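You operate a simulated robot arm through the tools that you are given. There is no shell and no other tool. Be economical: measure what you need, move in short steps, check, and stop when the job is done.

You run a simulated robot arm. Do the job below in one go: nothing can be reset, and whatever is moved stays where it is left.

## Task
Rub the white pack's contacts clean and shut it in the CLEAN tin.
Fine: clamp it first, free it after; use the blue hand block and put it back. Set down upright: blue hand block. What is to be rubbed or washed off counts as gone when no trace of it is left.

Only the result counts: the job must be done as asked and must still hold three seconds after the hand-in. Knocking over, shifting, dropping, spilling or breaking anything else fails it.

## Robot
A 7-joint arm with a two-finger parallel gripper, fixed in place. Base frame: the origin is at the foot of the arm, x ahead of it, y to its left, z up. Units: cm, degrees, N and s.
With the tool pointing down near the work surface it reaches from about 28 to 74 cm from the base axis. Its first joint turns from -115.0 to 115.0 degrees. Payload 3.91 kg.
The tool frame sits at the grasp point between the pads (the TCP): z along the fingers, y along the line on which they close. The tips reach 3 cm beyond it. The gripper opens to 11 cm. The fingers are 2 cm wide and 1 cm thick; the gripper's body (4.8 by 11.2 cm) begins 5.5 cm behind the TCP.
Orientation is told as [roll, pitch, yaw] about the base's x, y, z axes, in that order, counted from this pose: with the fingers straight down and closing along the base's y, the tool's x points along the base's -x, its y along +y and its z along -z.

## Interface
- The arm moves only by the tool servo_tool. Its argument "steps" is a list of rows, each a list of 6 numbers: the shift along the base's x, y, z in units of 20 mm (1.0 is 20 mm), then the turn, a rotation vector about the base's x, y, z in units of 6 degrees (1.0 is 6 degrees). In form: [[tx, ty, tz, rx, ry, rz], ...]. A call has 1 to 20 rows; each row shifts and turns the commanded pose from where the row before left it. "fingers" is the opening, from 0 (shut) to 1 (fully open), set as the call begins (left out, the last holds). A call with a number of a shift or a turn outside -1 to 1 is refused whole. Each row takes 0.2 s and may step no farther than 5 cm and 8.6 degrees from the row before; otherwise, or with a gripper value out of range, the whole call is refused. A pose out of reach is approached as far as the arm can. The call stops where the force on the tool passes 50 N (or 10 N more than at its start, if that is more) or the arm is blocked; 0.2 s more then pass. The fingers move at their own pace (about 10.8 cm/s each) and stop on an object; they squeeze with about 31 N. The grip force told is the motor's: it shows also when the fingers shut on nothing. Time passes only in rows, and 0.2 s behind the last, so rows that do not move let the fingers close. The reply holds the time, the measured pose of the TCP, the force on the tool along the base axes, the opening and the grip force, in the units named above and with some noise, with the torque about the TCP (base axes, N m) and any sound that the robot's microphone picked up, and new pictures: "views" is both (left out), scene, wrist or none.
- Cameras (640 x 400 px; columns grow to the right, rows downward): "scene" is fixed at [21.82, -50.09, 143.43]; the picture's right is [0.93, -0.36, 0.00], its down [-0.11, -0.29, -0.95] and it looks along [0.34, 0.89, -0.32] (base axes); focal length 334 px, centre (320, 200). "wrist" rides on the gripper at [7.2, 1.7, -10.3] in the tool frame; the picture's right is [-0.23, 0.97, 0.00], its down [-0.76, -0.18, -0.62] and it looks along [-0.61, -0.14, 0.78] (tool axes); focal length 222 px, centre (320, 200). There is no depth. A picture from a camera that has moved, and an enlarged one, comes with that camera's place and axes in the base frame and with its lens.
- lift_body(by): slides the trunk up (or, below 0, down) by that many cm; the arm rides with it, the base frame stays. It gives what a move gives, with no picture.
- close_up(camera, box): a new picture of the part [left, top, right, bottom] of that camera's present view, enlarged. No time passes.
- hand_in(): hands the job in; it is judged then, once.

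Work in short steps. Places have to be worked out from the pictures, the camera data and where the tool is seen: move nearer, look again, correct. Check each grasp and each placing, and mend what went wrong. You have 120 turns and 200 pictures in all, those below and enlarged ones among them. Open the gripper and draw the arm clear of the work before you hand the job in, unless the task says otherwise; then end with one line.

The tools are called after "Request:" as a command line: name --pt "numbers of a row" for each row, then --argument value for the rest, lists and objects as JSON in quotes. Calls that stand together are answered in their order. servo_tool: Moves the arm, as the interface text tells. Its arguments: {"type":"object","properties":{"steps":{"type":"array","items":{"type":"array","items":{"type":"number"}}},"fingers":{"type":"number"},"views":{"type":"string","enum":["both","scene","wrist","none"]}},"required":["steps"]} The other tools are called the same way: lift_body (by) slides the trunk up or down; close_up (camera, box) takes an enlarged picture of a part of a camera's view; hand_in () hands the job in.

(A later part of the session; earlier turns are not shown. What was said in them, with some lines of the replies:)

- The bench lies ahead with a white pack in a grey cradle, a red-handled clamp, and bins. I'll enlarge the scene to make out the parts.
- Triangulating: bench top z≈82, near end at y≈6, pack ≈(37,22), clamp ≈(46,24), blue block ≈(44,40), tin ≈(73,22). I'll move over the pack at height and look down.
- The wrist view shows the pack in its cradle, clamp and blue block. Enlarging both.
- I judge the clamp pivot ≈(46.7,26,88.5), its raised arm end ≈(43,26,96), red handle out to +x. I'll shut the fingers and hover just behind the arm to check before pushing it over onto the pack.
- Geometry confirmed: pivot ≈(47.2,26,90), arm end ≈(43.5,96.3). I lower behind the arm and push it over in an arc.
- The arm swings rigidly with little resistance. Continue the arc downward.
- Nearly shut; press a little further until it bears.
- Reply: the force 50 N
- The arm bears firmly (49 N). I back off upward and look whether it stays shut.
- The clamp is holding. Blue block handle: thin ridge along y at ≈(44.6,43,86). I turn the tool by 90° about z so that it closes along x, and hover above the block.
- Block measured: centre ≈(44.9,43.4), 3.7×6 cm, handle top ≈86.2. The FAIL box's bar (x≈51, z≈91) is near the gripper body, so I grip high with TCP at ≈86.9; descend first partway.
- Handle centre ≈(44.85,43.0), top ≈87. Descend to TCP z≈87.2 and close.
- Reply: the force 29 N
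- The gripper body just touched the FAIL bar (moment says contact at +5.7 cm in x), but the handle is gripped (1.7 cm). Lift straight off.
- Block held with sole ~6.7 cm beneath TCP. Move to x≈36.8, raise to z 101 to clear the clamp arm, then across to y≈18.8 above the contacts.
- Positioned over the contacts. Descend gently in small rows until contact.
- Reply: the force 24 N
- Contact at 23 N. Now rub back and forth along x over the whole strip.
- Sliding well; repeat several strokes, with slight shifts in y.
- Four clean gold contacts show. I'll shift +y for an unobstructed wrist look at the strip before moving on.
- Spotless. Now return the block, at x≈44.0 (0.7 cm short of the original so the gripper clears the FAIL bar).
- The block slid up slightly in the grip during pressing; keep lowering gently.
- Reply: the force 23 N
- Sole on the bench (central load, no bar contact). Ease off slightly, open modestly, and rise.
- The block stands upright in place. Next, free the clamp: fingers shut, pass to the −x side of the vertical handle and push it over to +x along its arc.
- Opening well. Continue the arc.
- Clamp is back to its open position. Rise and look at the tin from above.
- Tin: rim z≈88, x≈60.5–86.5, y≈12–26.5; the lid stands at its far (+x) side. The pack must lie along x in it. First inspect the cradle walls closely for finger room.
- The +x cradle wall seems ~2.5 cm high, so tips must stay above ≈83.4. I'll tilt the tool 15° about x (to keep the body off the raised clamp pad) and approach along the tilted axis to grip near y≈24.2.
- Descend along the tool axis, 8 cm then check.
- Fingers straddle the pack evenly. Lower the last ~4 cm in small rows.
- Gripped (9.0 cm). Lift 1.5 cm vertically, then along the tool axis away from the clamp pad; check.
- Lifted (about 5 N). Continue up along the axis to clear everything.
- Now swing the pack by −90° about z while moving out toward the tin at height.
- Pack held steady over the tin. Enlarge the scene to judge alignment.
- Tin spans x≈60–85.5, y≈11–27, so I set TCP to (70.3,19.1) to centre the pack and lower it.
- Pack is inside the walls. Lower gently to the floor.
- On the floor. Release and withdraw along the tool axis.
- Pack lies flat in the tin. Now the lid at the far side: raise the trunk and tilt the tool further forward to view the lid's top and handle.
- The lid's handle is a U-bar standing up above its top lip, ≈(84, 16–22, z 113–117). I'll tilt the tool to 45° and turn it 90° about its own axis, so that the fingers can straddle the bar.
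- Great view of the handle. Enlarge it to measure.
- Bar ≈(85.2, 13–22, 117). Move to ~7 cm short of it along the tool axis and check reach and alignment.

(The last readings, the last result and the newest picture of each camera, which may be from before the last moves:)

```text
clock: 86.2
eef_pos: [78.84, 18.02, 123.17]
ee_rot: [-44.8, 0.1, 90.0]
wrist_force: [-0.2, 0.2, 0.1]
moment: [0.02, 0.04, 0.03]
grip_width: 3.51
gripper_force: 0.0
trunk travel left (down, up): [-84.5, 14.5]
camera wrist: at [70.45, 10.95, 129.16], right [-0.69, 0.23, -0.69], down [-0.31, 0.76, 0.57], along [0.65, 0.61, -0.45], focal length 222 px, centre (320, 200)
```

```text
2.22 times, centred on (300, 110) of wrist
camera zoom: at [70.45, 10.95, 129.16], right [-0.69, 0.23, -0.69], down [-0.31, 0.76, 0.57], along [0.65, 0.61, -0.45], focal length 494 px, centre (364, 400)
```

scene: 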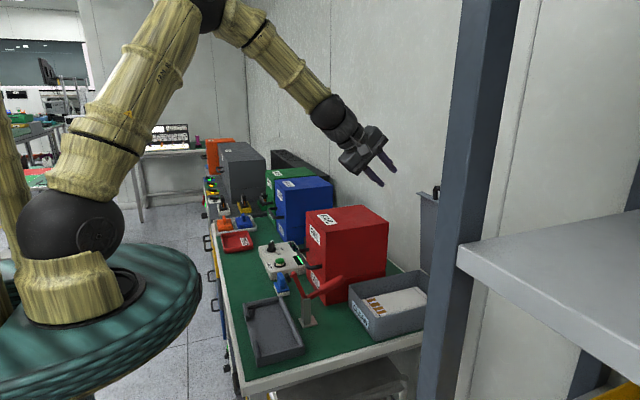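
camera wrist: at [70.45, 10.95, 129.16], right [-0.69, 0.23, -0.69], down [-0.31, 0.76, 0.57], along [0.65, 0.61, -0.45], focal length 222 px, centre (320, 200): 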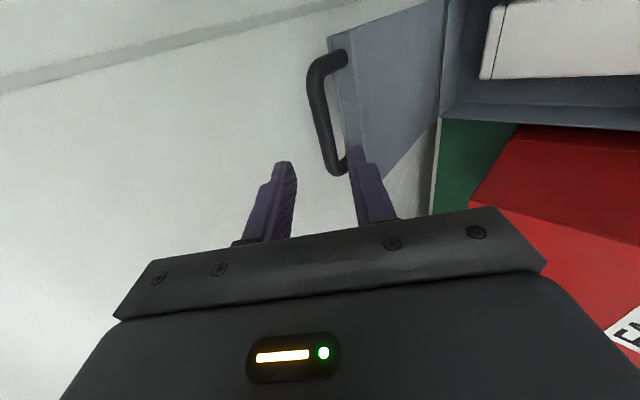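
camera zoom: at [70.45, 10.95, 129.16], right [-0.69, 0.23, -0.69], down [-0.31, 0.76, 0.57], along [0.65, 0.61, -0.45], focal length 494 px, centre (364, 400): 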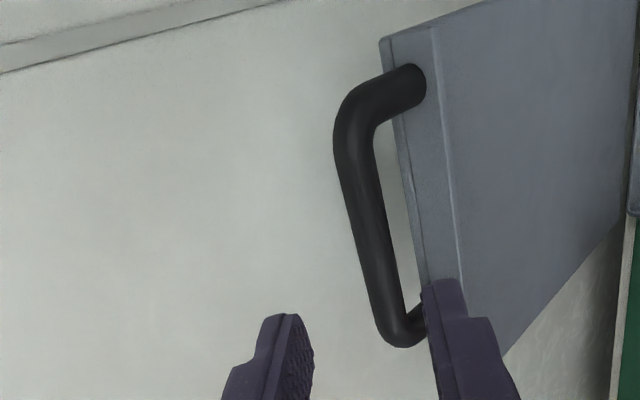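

Refined bar: (84.0, 13.7–21.8, 117.0). Correct the lateral offset and advance along the axis so tips pass ~1.4 cm beyond the bar, then grip.

Request:
servo_tool --pt "-0.25 -0.1 -0.25 0 0 0" --pt "0.45 0 -0.45 0 0 0" --pt "0.45 0 -0.45 0 0 0" --pt "0.45 0 -0.45 0 0 0" --pt "0.45 0 -0.45 0 0 0" --pt "0.4 0 -0.4 0 0 0" --views "wrist"

Request:
close_up --camera "scene" --box '[340, 120, 460, 240]'

Request:
close_up --camera "wrist" --box '[200, 60, 420, 220]'

```text
clock: 87.6
eef_pos: [82.83, 17.83, 118.42]
ee_rot: [-45.0, 0.0, 90.0]
wrist_force: [0.1, -0.7, -0.1]
moment: [0.0, 0.02, 0.01]
grip_width: 3.48
gripper_force: 0.1
trunk travel left (down, up): [-84.5, 14.5]
camera wrist: at [74.35, 10.67, 124.31], right [-0.69, 0.23, -0.69], down [-0.32, 0.76, 0.57], along [0.65, 0.61, -0.45], focal length 222 px, centre (320, 200)
```

wrist: 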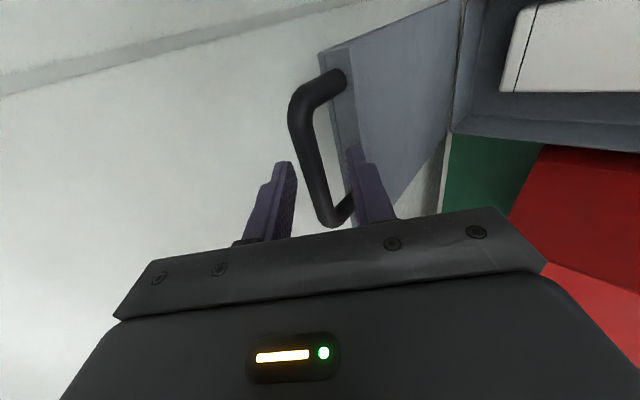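

```text
3.33 times, centred on (400, 180) of scene
camera zoom: at [21.82, -50.09, 143.43], right [0.93, -0.36, 0.0], down [-0.11, -0.29, -0.95], along [0.34, 0.89, -0.32], focal length 1114 px, centre (53, 267)
```

zoom: 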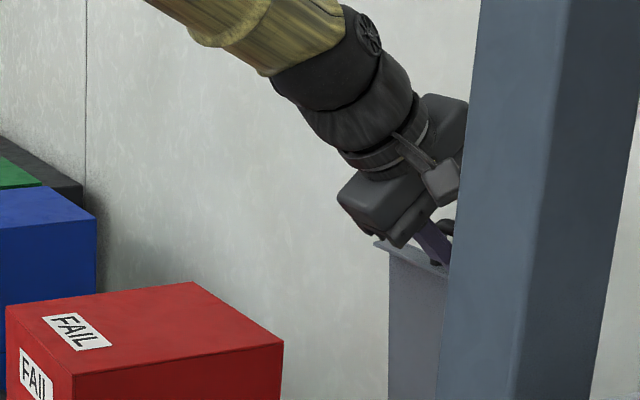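

```text
2.50 times, centred on (310, 140) of wrist
camera zoom: at [74.35, 10.67, 124.31], right [-0.69, 0.23, -0.69], down [-0.32, 0.76, 0.57], along [0.65, 0.61, -0.45], focal length 555 px, centre (345, 350)
```

zoom: 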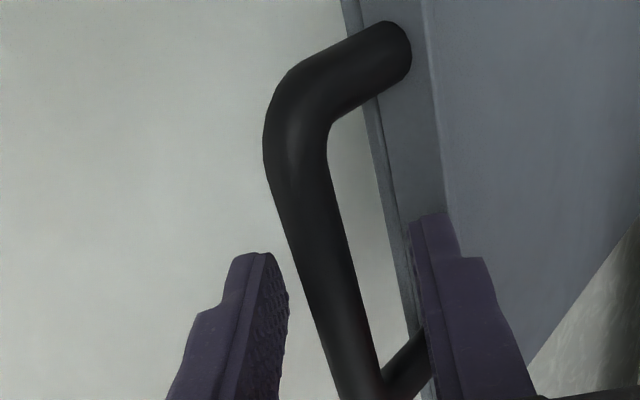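

The bar lies between the fingers. Close on it.

Request:
servo_tool --pt "0 0 0 0 0 0" --pt "0 0 0 0 0 0" --pt "0 0 0 0 0 0" --fingers 0 --views "wrist"

```text
clock: 88.4
eef_pos: [82.81, 17.84, 118.27]
ee_rot: [-45.0, -0.1, 90.0]
wrist_force: [-0.7, -0.6, 2.8]
moment: [0.25, -0.04, -0.3]
grip_width: 1.25
gripper_force: 45.0
trunk travel left (down, up): [-84.5, 14.5]
camera wrist: at [74.3, 10.67, 124.32], right [-0.69, 0.23, -0.69], down [-0.31, 0.76, 0.57], along [0.65, 0.61, -0.45], focal length 222 px, centre (320, 200)
```

wrist: 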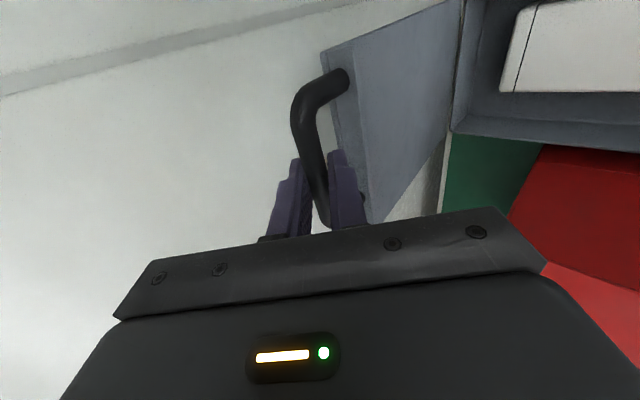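

Gripped (1.25 cm). Swing the lid forward on an arc about the hinge ≈(85.8, 88.3), R≈29; first a short test.

Request:
servo_tool --pt "-0.5 0 -0.04 0 0 0" --pt "-0.5 0 -0.06 0 0 0" --pt "-0.5 0 -0.08 0 0 0" --views "wrist"

```text
clock: 89.2
eef_pos: [79.65, 17.81, 117.81]
ee_rot: [-44.8, -0.1, 90.0]
wrist_force: [-1.0, -0.3, 0.2]
moment: [0.44, 0.05, -0.08]
grip_width: 1.26
gripper_force: 44.7
trunk travel left (down, up): [-84.5, 14.5]
camera wrist: at [71.29, 10.67, 123.82], right [-0.69, 0.23, -0.69], down [-0.31, 0.76, 0.57], along [0.65, 0.61, -0.45], focal length 222 px, centre (320, 200)
```

wrist: 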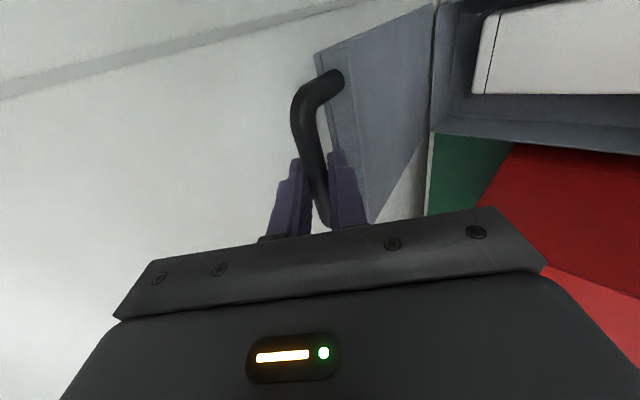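

Moves freely. Continue.

Request:
servo_tool --pt "-0.95 0 -0.18 0 0 0" --pt "-0.975 0 -0.28 0 0 0" --pt "-0.95 0 -0.345 0 0 0" --pt "-0.925 0 -0.41 0 0 0" --pt "-0.89 0 -0.475 0 0 0" --pt "-0.86 0 -0.54 0 0 0" --views "both"

```text
clock: 90.6
eef_pos: [68.91, 17.78, 113.2]
ee_rot: [-44.9, 0.0, 89.8]
wrist_force: [11.3, -3.4, -16.5]
moment: [-0.42, 0.05, -0.48]
grip_width: 1.23
gripper_force: 45.4
trunk travel left (down, up): [-84.5, 14.5]
camera wrist: at [60.47, 10.69, 119.22], right [-0.69, 0.23, -0.69], down [-0.31, 0.76, 0.57], along [0.65, 0.6, -0.46], focal length 222 px, centre (320, 200)
```

scene: 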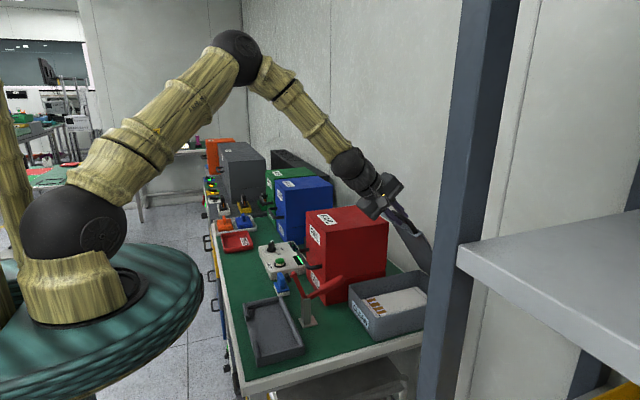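
wrist: 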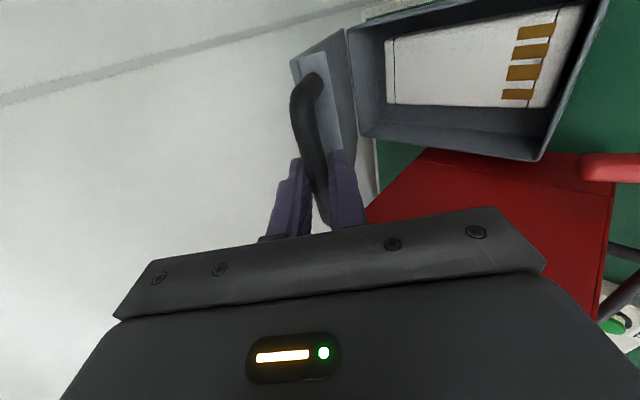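

A ~20 N radial pull towards the hinge shows my arc is slightly too wide; refit hinge to x≈87, R≈29.0 and continue.

Request:
servo_tool --pt "-0.61 0 -0.65 0 0 0" --pt "-0.765 0 -0.665 0 0 0" --pt "-0.715 0 -0.715 0 0 0" --views "none"

```text
clock: 91.4
eef_pos: [64.46, 17.9, 109.37]
ee_rot: [-45.2, -0.2, 90.0]
wrist_force: [-1.4, -2.5, 2.1]
moment: [-0.31, -0.12, -0.21]
grip_width: 1.26
gripper_force: 44.9
trunk travel left (down, up): [-84.5, 14.5]
```

Request:
servo_tool --pt "-0.665 0 -0.765 0 0 0" --pt "-0.61 0 -0.81 0 0 0" --pt "-0.55 0 -0.845 0 0 0" --pt "-0.49 0 -0.885 0 0 0" --views "both"

```text
clock: 92.4
eef_pos: [59.61, 17.86, 102.68]
ee_rot: [-45.0, 0.0, 90.0]
wrist_force: [-4.0, 2.9, 1.4]
moment: [-0.33, -0.01, 0.0]
grip_width: 1.24
gripper_force: 44.9
trunk travel left (down, up): [-84.5, 14.5]
camera wrist: at [51.28, 10.65, 108.69], right [-0.69, 0.23, -0.69], down [-0.32, 0.76, 0.57], along [0.65, 0.61, -0.45], focal length 222 px, centre (320, 200)
```

scene: 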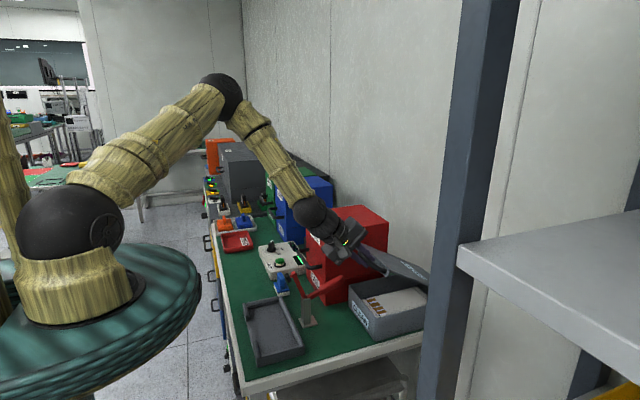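
wrist: 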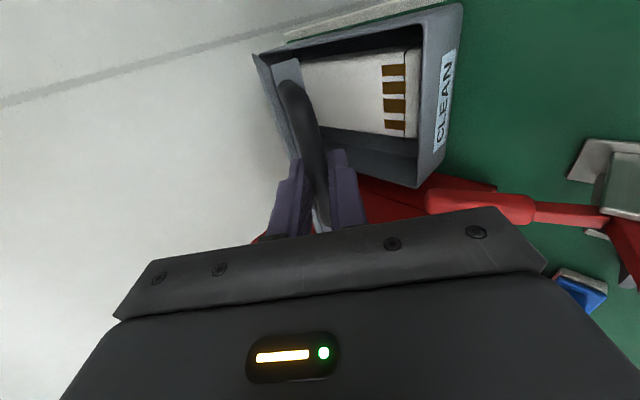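

Request:
servo_tool --pt "-0.43 0 -0.92 0 0 0" --pt "-0.36 0 -0.945 0 0 0" --pt "-0.295 0 -0.965 0 0 0" --pt "-0.23 0 -0.99 0 0 0" --views "scene"

Request:
close_up --camera "scene" --box '[290, 210, 450, 350]'

```text
clock: 93.4
eef_pos: [57.0, 17.68, 94.76]
ee_rot: [-45.0, 0.1, 90.0]
wrist_force: [-4.7, 3.9, -1.2]
moment: [-0.5, 0.05, 0.01]
grip_width: 1.26
gripper_force: 44.8
trunk travel left (down, up): [-84.5, 14.5]
```

scene: 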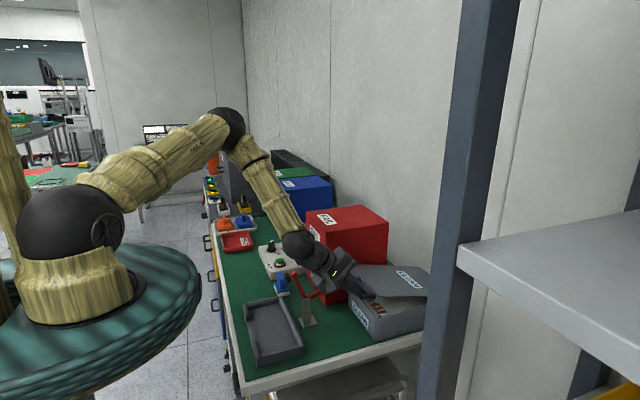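

```text
2.86 times, centred on (370, 280) of scene
camera zoom: at [21.82, -50.09, 143.43], right [0.93, -0.36, 0.0], down [-0.11, -0.29, -0.95], along [0.34, 0.89, -0.32], focal length 955 px, centre (177, -29)
```

zoom: 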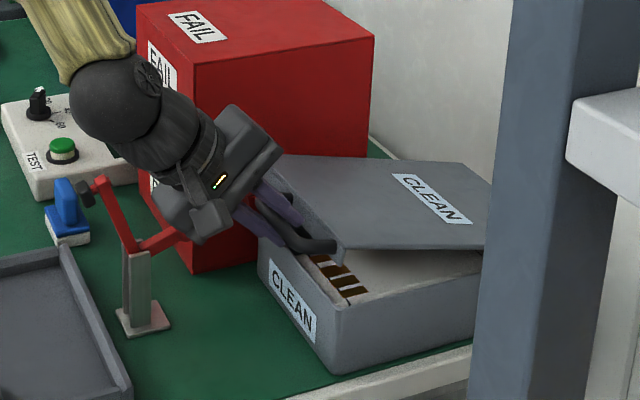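

Request:
servo_tool --pt "-0.03 0 -0.9 0 0 0" --pt "0.03 0 -0.8 0 0 0" --pt "0.05 0 -0.4 0 0 0" --pt "0.05 0 -0.3 0 0 0" --views "none"

Request:
close_up --camera "scene" --box '[290, 210, 450, 350]'

```text
clock: 94.3
eef_pos: [56.42, 17.84, 90.23]
ee_rot: [-43.6, 0.5, 90.2]
wrist_force: [-28.7, 0.1, -0.8]
moment: [0.37, 0.31, 0.71]
grip_width: 1.27
gripper_force: 44.7
trunk travel left (down, up): [-84.5, 14.5]
stopped in row 4: the force on the tool passed its limit at 52 N (the readings are from after the stop); the commanded pose is now the measured one
```

```text
2.86 times, centred on (370, 280) of scene
camera zoom: at [21.82, -50.09, 143.43], right [0.93, -0.36, 0.0], down [-0.11, -0.29, -0.95], along [0.34, 0.89, -0.32], focal length 955 px, centre (177, -29)
```

zoom: 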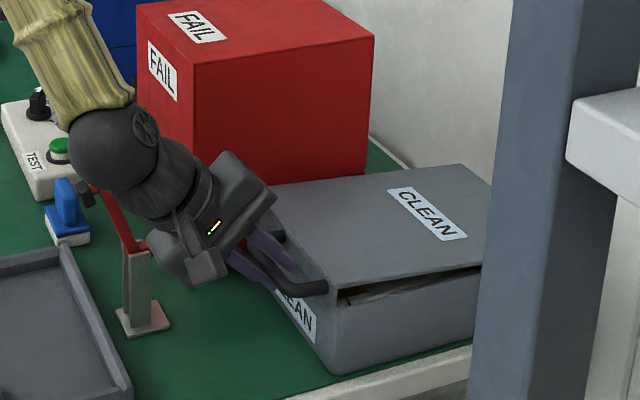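

The tool is being pushed −x (arc slightly too tight near the end). Relieve by easing −x, then look at forces.

Request:
servo_tool --pt "-0.2 0 0 0 0 0" --views "wrist"

Request:
close_up --camera "wrist" --box '[230, 30, 470, 230]'

```text
clock: 94.7
eef_pos: [56.55, 17.86, 90.52]
ee_rot: [-44.4, 0.3, 90.1]
wrist_force: [-13.6, 2.7, -1.2]
moment: [-0.68, 0.15, 0.0]
grip_width: 1.23
gripper_force: 44.6
trunk travel left (down, up): [-84.5, 14.5]
camera wrist: at [48.06, 10.67, 96.72], right [-0.7, 0.22, -0.68], down [-0.31, 0.76, 0.57], along [0.65, 0.61, -0.46], focal length 222 px, centre (320, 200)
```

wrist: 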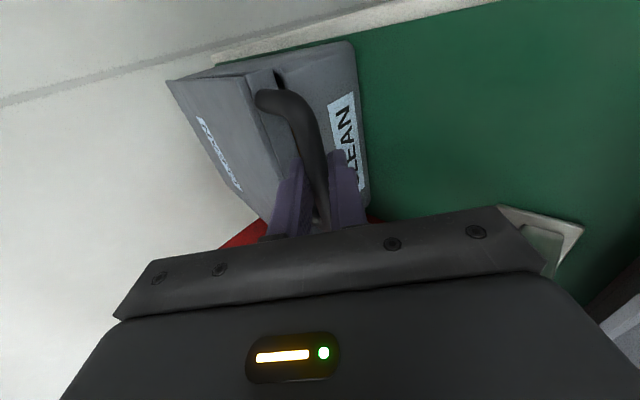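

```text
2.00 times, centred on (350, 130) of wrist
camera zoom: at [48.06, 10.67, 96.72], right [-0.7, 0.22, -0.68], down [-0.31, 0.76, 0.57], along [0.65, 0.61, -0.46], focal length 444 px, centre (260, 340)
```

zoom: 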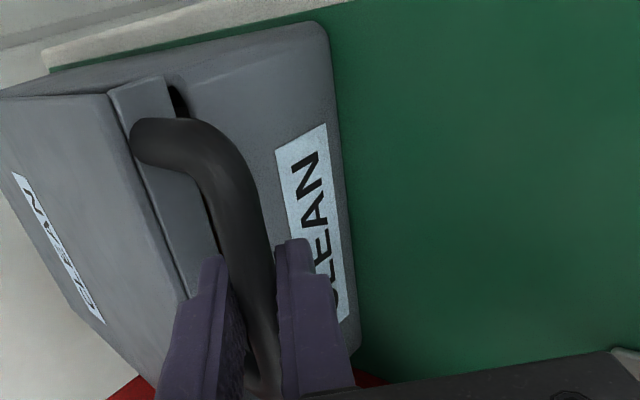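

Lid about 2 cm from shut. Continue down gently with a little −x.

Request:
servo_tool --pt "-0.12 0 -0.25 0 0 0" --pt "0 0 -0.25 0 0 0" --views "none"

Request:
close_up --camera "scene" --box '[290, 210, 450, 350]'

```text
clock: 95.3
eef_pos: [56.37, 17.85, 89.63]
ee_rot: [-44.5, 0.1, 90.0]
wrist_force: [-0.1, 4.6, 0.9]
moment: [-0.58, -0.16, -0.03]
grip_width: 1.28
gripper_force: 44.8
trunk travel left (down, up): [-84.5, 14.5]
```

```text
2.86 times, centred on (370, 280) of scene
camera zoom: at [21.82, -50.09, 143.43], right [0.93, -0.36, 0.0], down [-0.11, -0.29, -0.95], along [0.34, 0.89, -0.32], focal length 955 px, centre (177, -29)
```

zoom: 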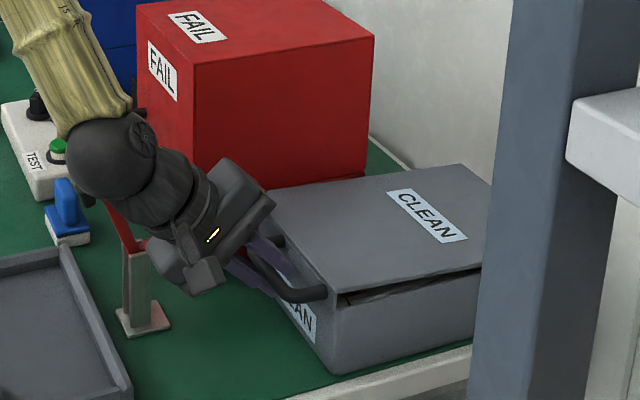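

Request:
servo_tool --pt "-0.02 0 -0.25 0 0 0" --pt "0 0 -0.25 0 0 0" --pt "0.02 0 -0.2 0 0 0" --views "none"

Request:
close_up --camera "scene" --box '[290, 210, 450, 350]'

```text
clock: 96.1
eef_pos: [56.25, 17.82, 88.14]
ee_rot: [-44.4, 0.3, 90.2]
wrist_force: [1.8, 1.9, -0.3]
moment: [0.07, -0.15, 0.67]
grip_width: 1.27
gripper_force: 45.1
trunk travel left (down, up): [-84.5, 14.5]
```

```text
2.86 times, centred on (370, 280) of scene
camera zoom: at [21.82, -50.09, 143.43], right [0.93, -0.36, 0.0], down [-0.11, -0.29, -0.95], along [0.34, 0.89, -0.32], focal length 955 px, centre (177, -29)
```

zoom: 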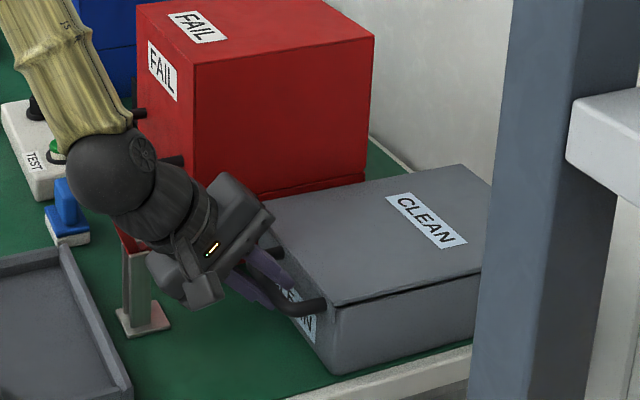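

Request:
servo_tool --pt "0.02 0 -0.2 0 0 0" --pt "0.02 0 -0.15 0 0 0" --pt "0.02 0 -0.1 0 0 0" --views "none"

Request:
close_up --camera "scene" --box '[290, 210, 450, 350]'

```text
clock: 96.9
eef_pos: [56.16, 17.84, 87.5]
ee_rot: [-44.5, 0.2, 90.1]
wrist_force: [-4.4, 2.2, 12.9]
moment: [-0.95, -0.08, -0.29]
grip_width: 1.26
gripper_force: 44.9
trunk travel left (down, up): [-84.5, 14.5]
```

```text
2.86 times, centred on (370, 280) of scene
camera zoom: at [21.82, -50.09, 143.43], right [0.93, -0.36, 0.0], down [-0.11, -0.29, -0.95], along [0.34, 0.89, -0.32], focal length 955 px, centre (177, -29)
```

zoom: 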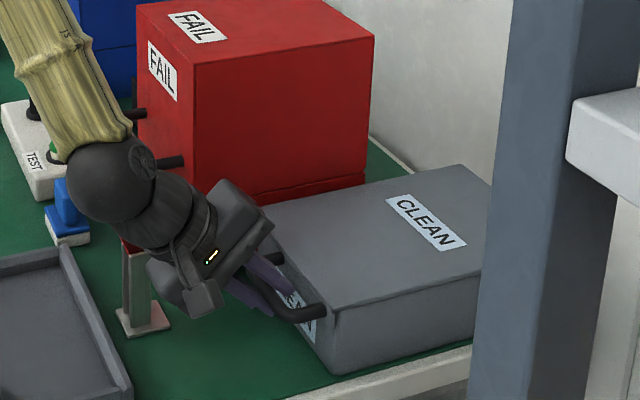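

Lid is down (contact felt). Open slightly and back out along the tool axis.

Request:
servo_tool --pt "0 0 0.03 0 0 0" --pt "0 0 0 0 0 0" --pt "0 0 0 0 0 0" --fingers 0.21 --views "none"

Request:
servo_tool --pt "-0.3 0 0.3 0 0 0" --pt "-0.3 0 0.3 0 0 0" --pt "-0.4 0 0.4 0 0 0" --pt "-0.5 0 0.5 0 0 0" --pt "-0.5 0 0.7 0 0 0" --pt "-0.5 0 1 0 0 0" --pt "-0.5 0 1 0 0 0" --pt "-0.3 0 1 0 0 0" --pt "0 0 1 0 0 0" --pt "0 0 1 0 0 0" --views "both"

Request:
close_up --camera "scene" --box '[230, 220, 450, 370]'

```text
clock: 97.7
eef_pos: [56.44, 17.97, 87.5]
ee_rot: [-44.4, 0.2, 90.1]
wrist_force: [0.0, 0.5, 0.1]
moment: [-0.03, -0.02, 0.03]
grip_width: 2.29
gripper_force: 0.0
trunk travel left (down, up): [-84.5, 14.5]
```

```text
clock: 99.9
eef_pos: [49.89, 17.94, 101.62]
ee_rot: [-44.3, 0.2, 90.1]
wrist_force: [-0.7, -0.4, -0.4]
moment: [0.0, 0.0, -0.01]
grip_width: 2.33
gripper_force: 0.0
trunk travel left (down, up): [-84.5, 14.5]
camera wrist: at [41.44, 10.65, 107.84], right [-0.7, 0.22, -0.68], down [-0.31, 0.76, 0.57], along [0.65, 0.61, -0.46], focal length 222 px, centre (320, 200)
```

scene: 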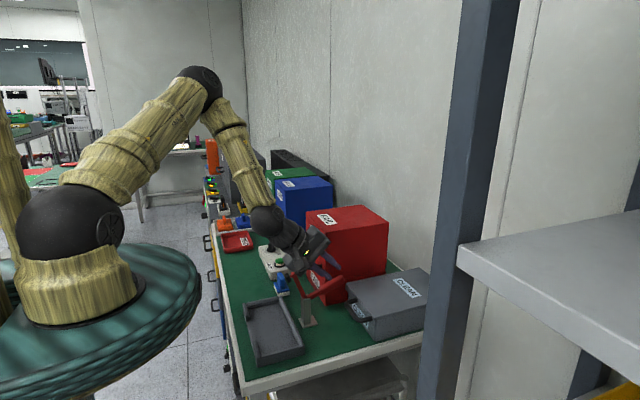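
wrist: 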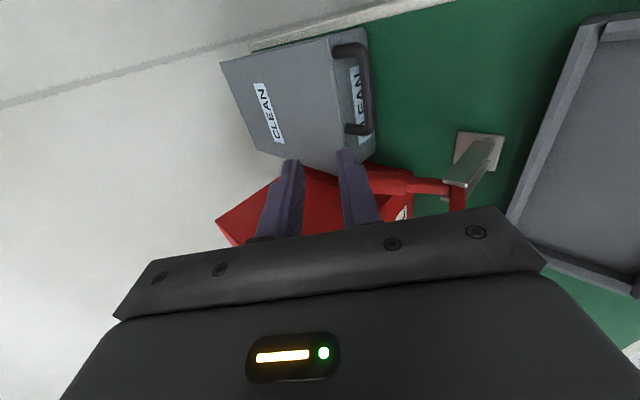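

```text
2.67 times, centred on (340, 295) of scene
camera zoom: at [21.82, -50.09, 143.43], right [0.93, -0.36, 0.0], down [-0.11, -0.29, -0.95], along [0.34, 0.89, -0.32], focal length 891 px, centre (267, -53)
```

zoom: 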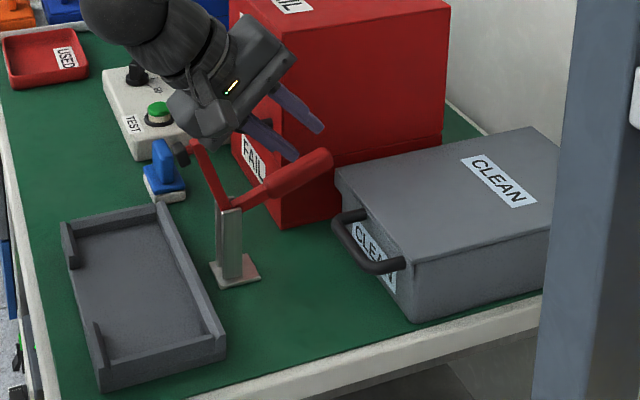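

The lid is shut, clamp open, block standing. Open the gripper and draw the arm straight up clear.

Request:
servo_tool --pt "0 0 1 0 0 0" --pt "0 0 1 0 0 0" --pt "0 0 1 0 0 0" --pt "-0.5 0 1 0 0 0" --pt "-0.5 0 1 0 0 0" --pt "-0.5 0 1 0 0 0" --pt "-0.5 0 1 0 0 0" --pt "-0.5 0 1 0 0 0" --fingers 1 --views "none"

Request:
close_up --camera "scene" --box '[200, 180, 450, 370]'

```text
clock: 101.7
eef_pos: [44.9, 17.94, 117.63]
ee_rot: [-44.5, 0.1, 90.2]
wrist_force: [0.0, 0.4, 0.4]
moment: [0.02, -0.03, -0.01]
grip_width: 11.02
gripper_force: 0.2
trunk travel left (down, up): [-84.5, 14.5]
```

```text
2.11 times, centred on (325, 275) of scene
camera zoom: at [21.82, -50.09, 143.43], right [0.93, -0.36, 0.0], down [-0.11, -0.29, -0.95], along [0.34, 0.89, -0.32], focal length 704 px, centre (310, 42)
```

zoom: 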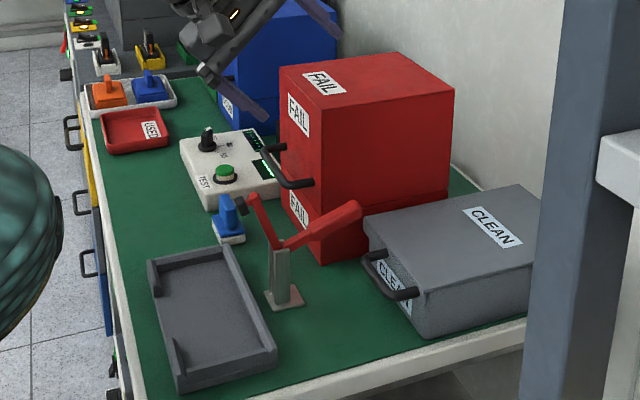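

Everything is in its final state: tin shut, clamp free, block upright at its place, arm clear. Handing in.

Request:
hand_in

```text
The job is handed in.
```

The white pack's contacts are rubbed clean with no trace left. The pack lies in the shut CLEAN tin, the clamp is open again, and the blue hand block is back upright, about 0.7 cm from where it started.
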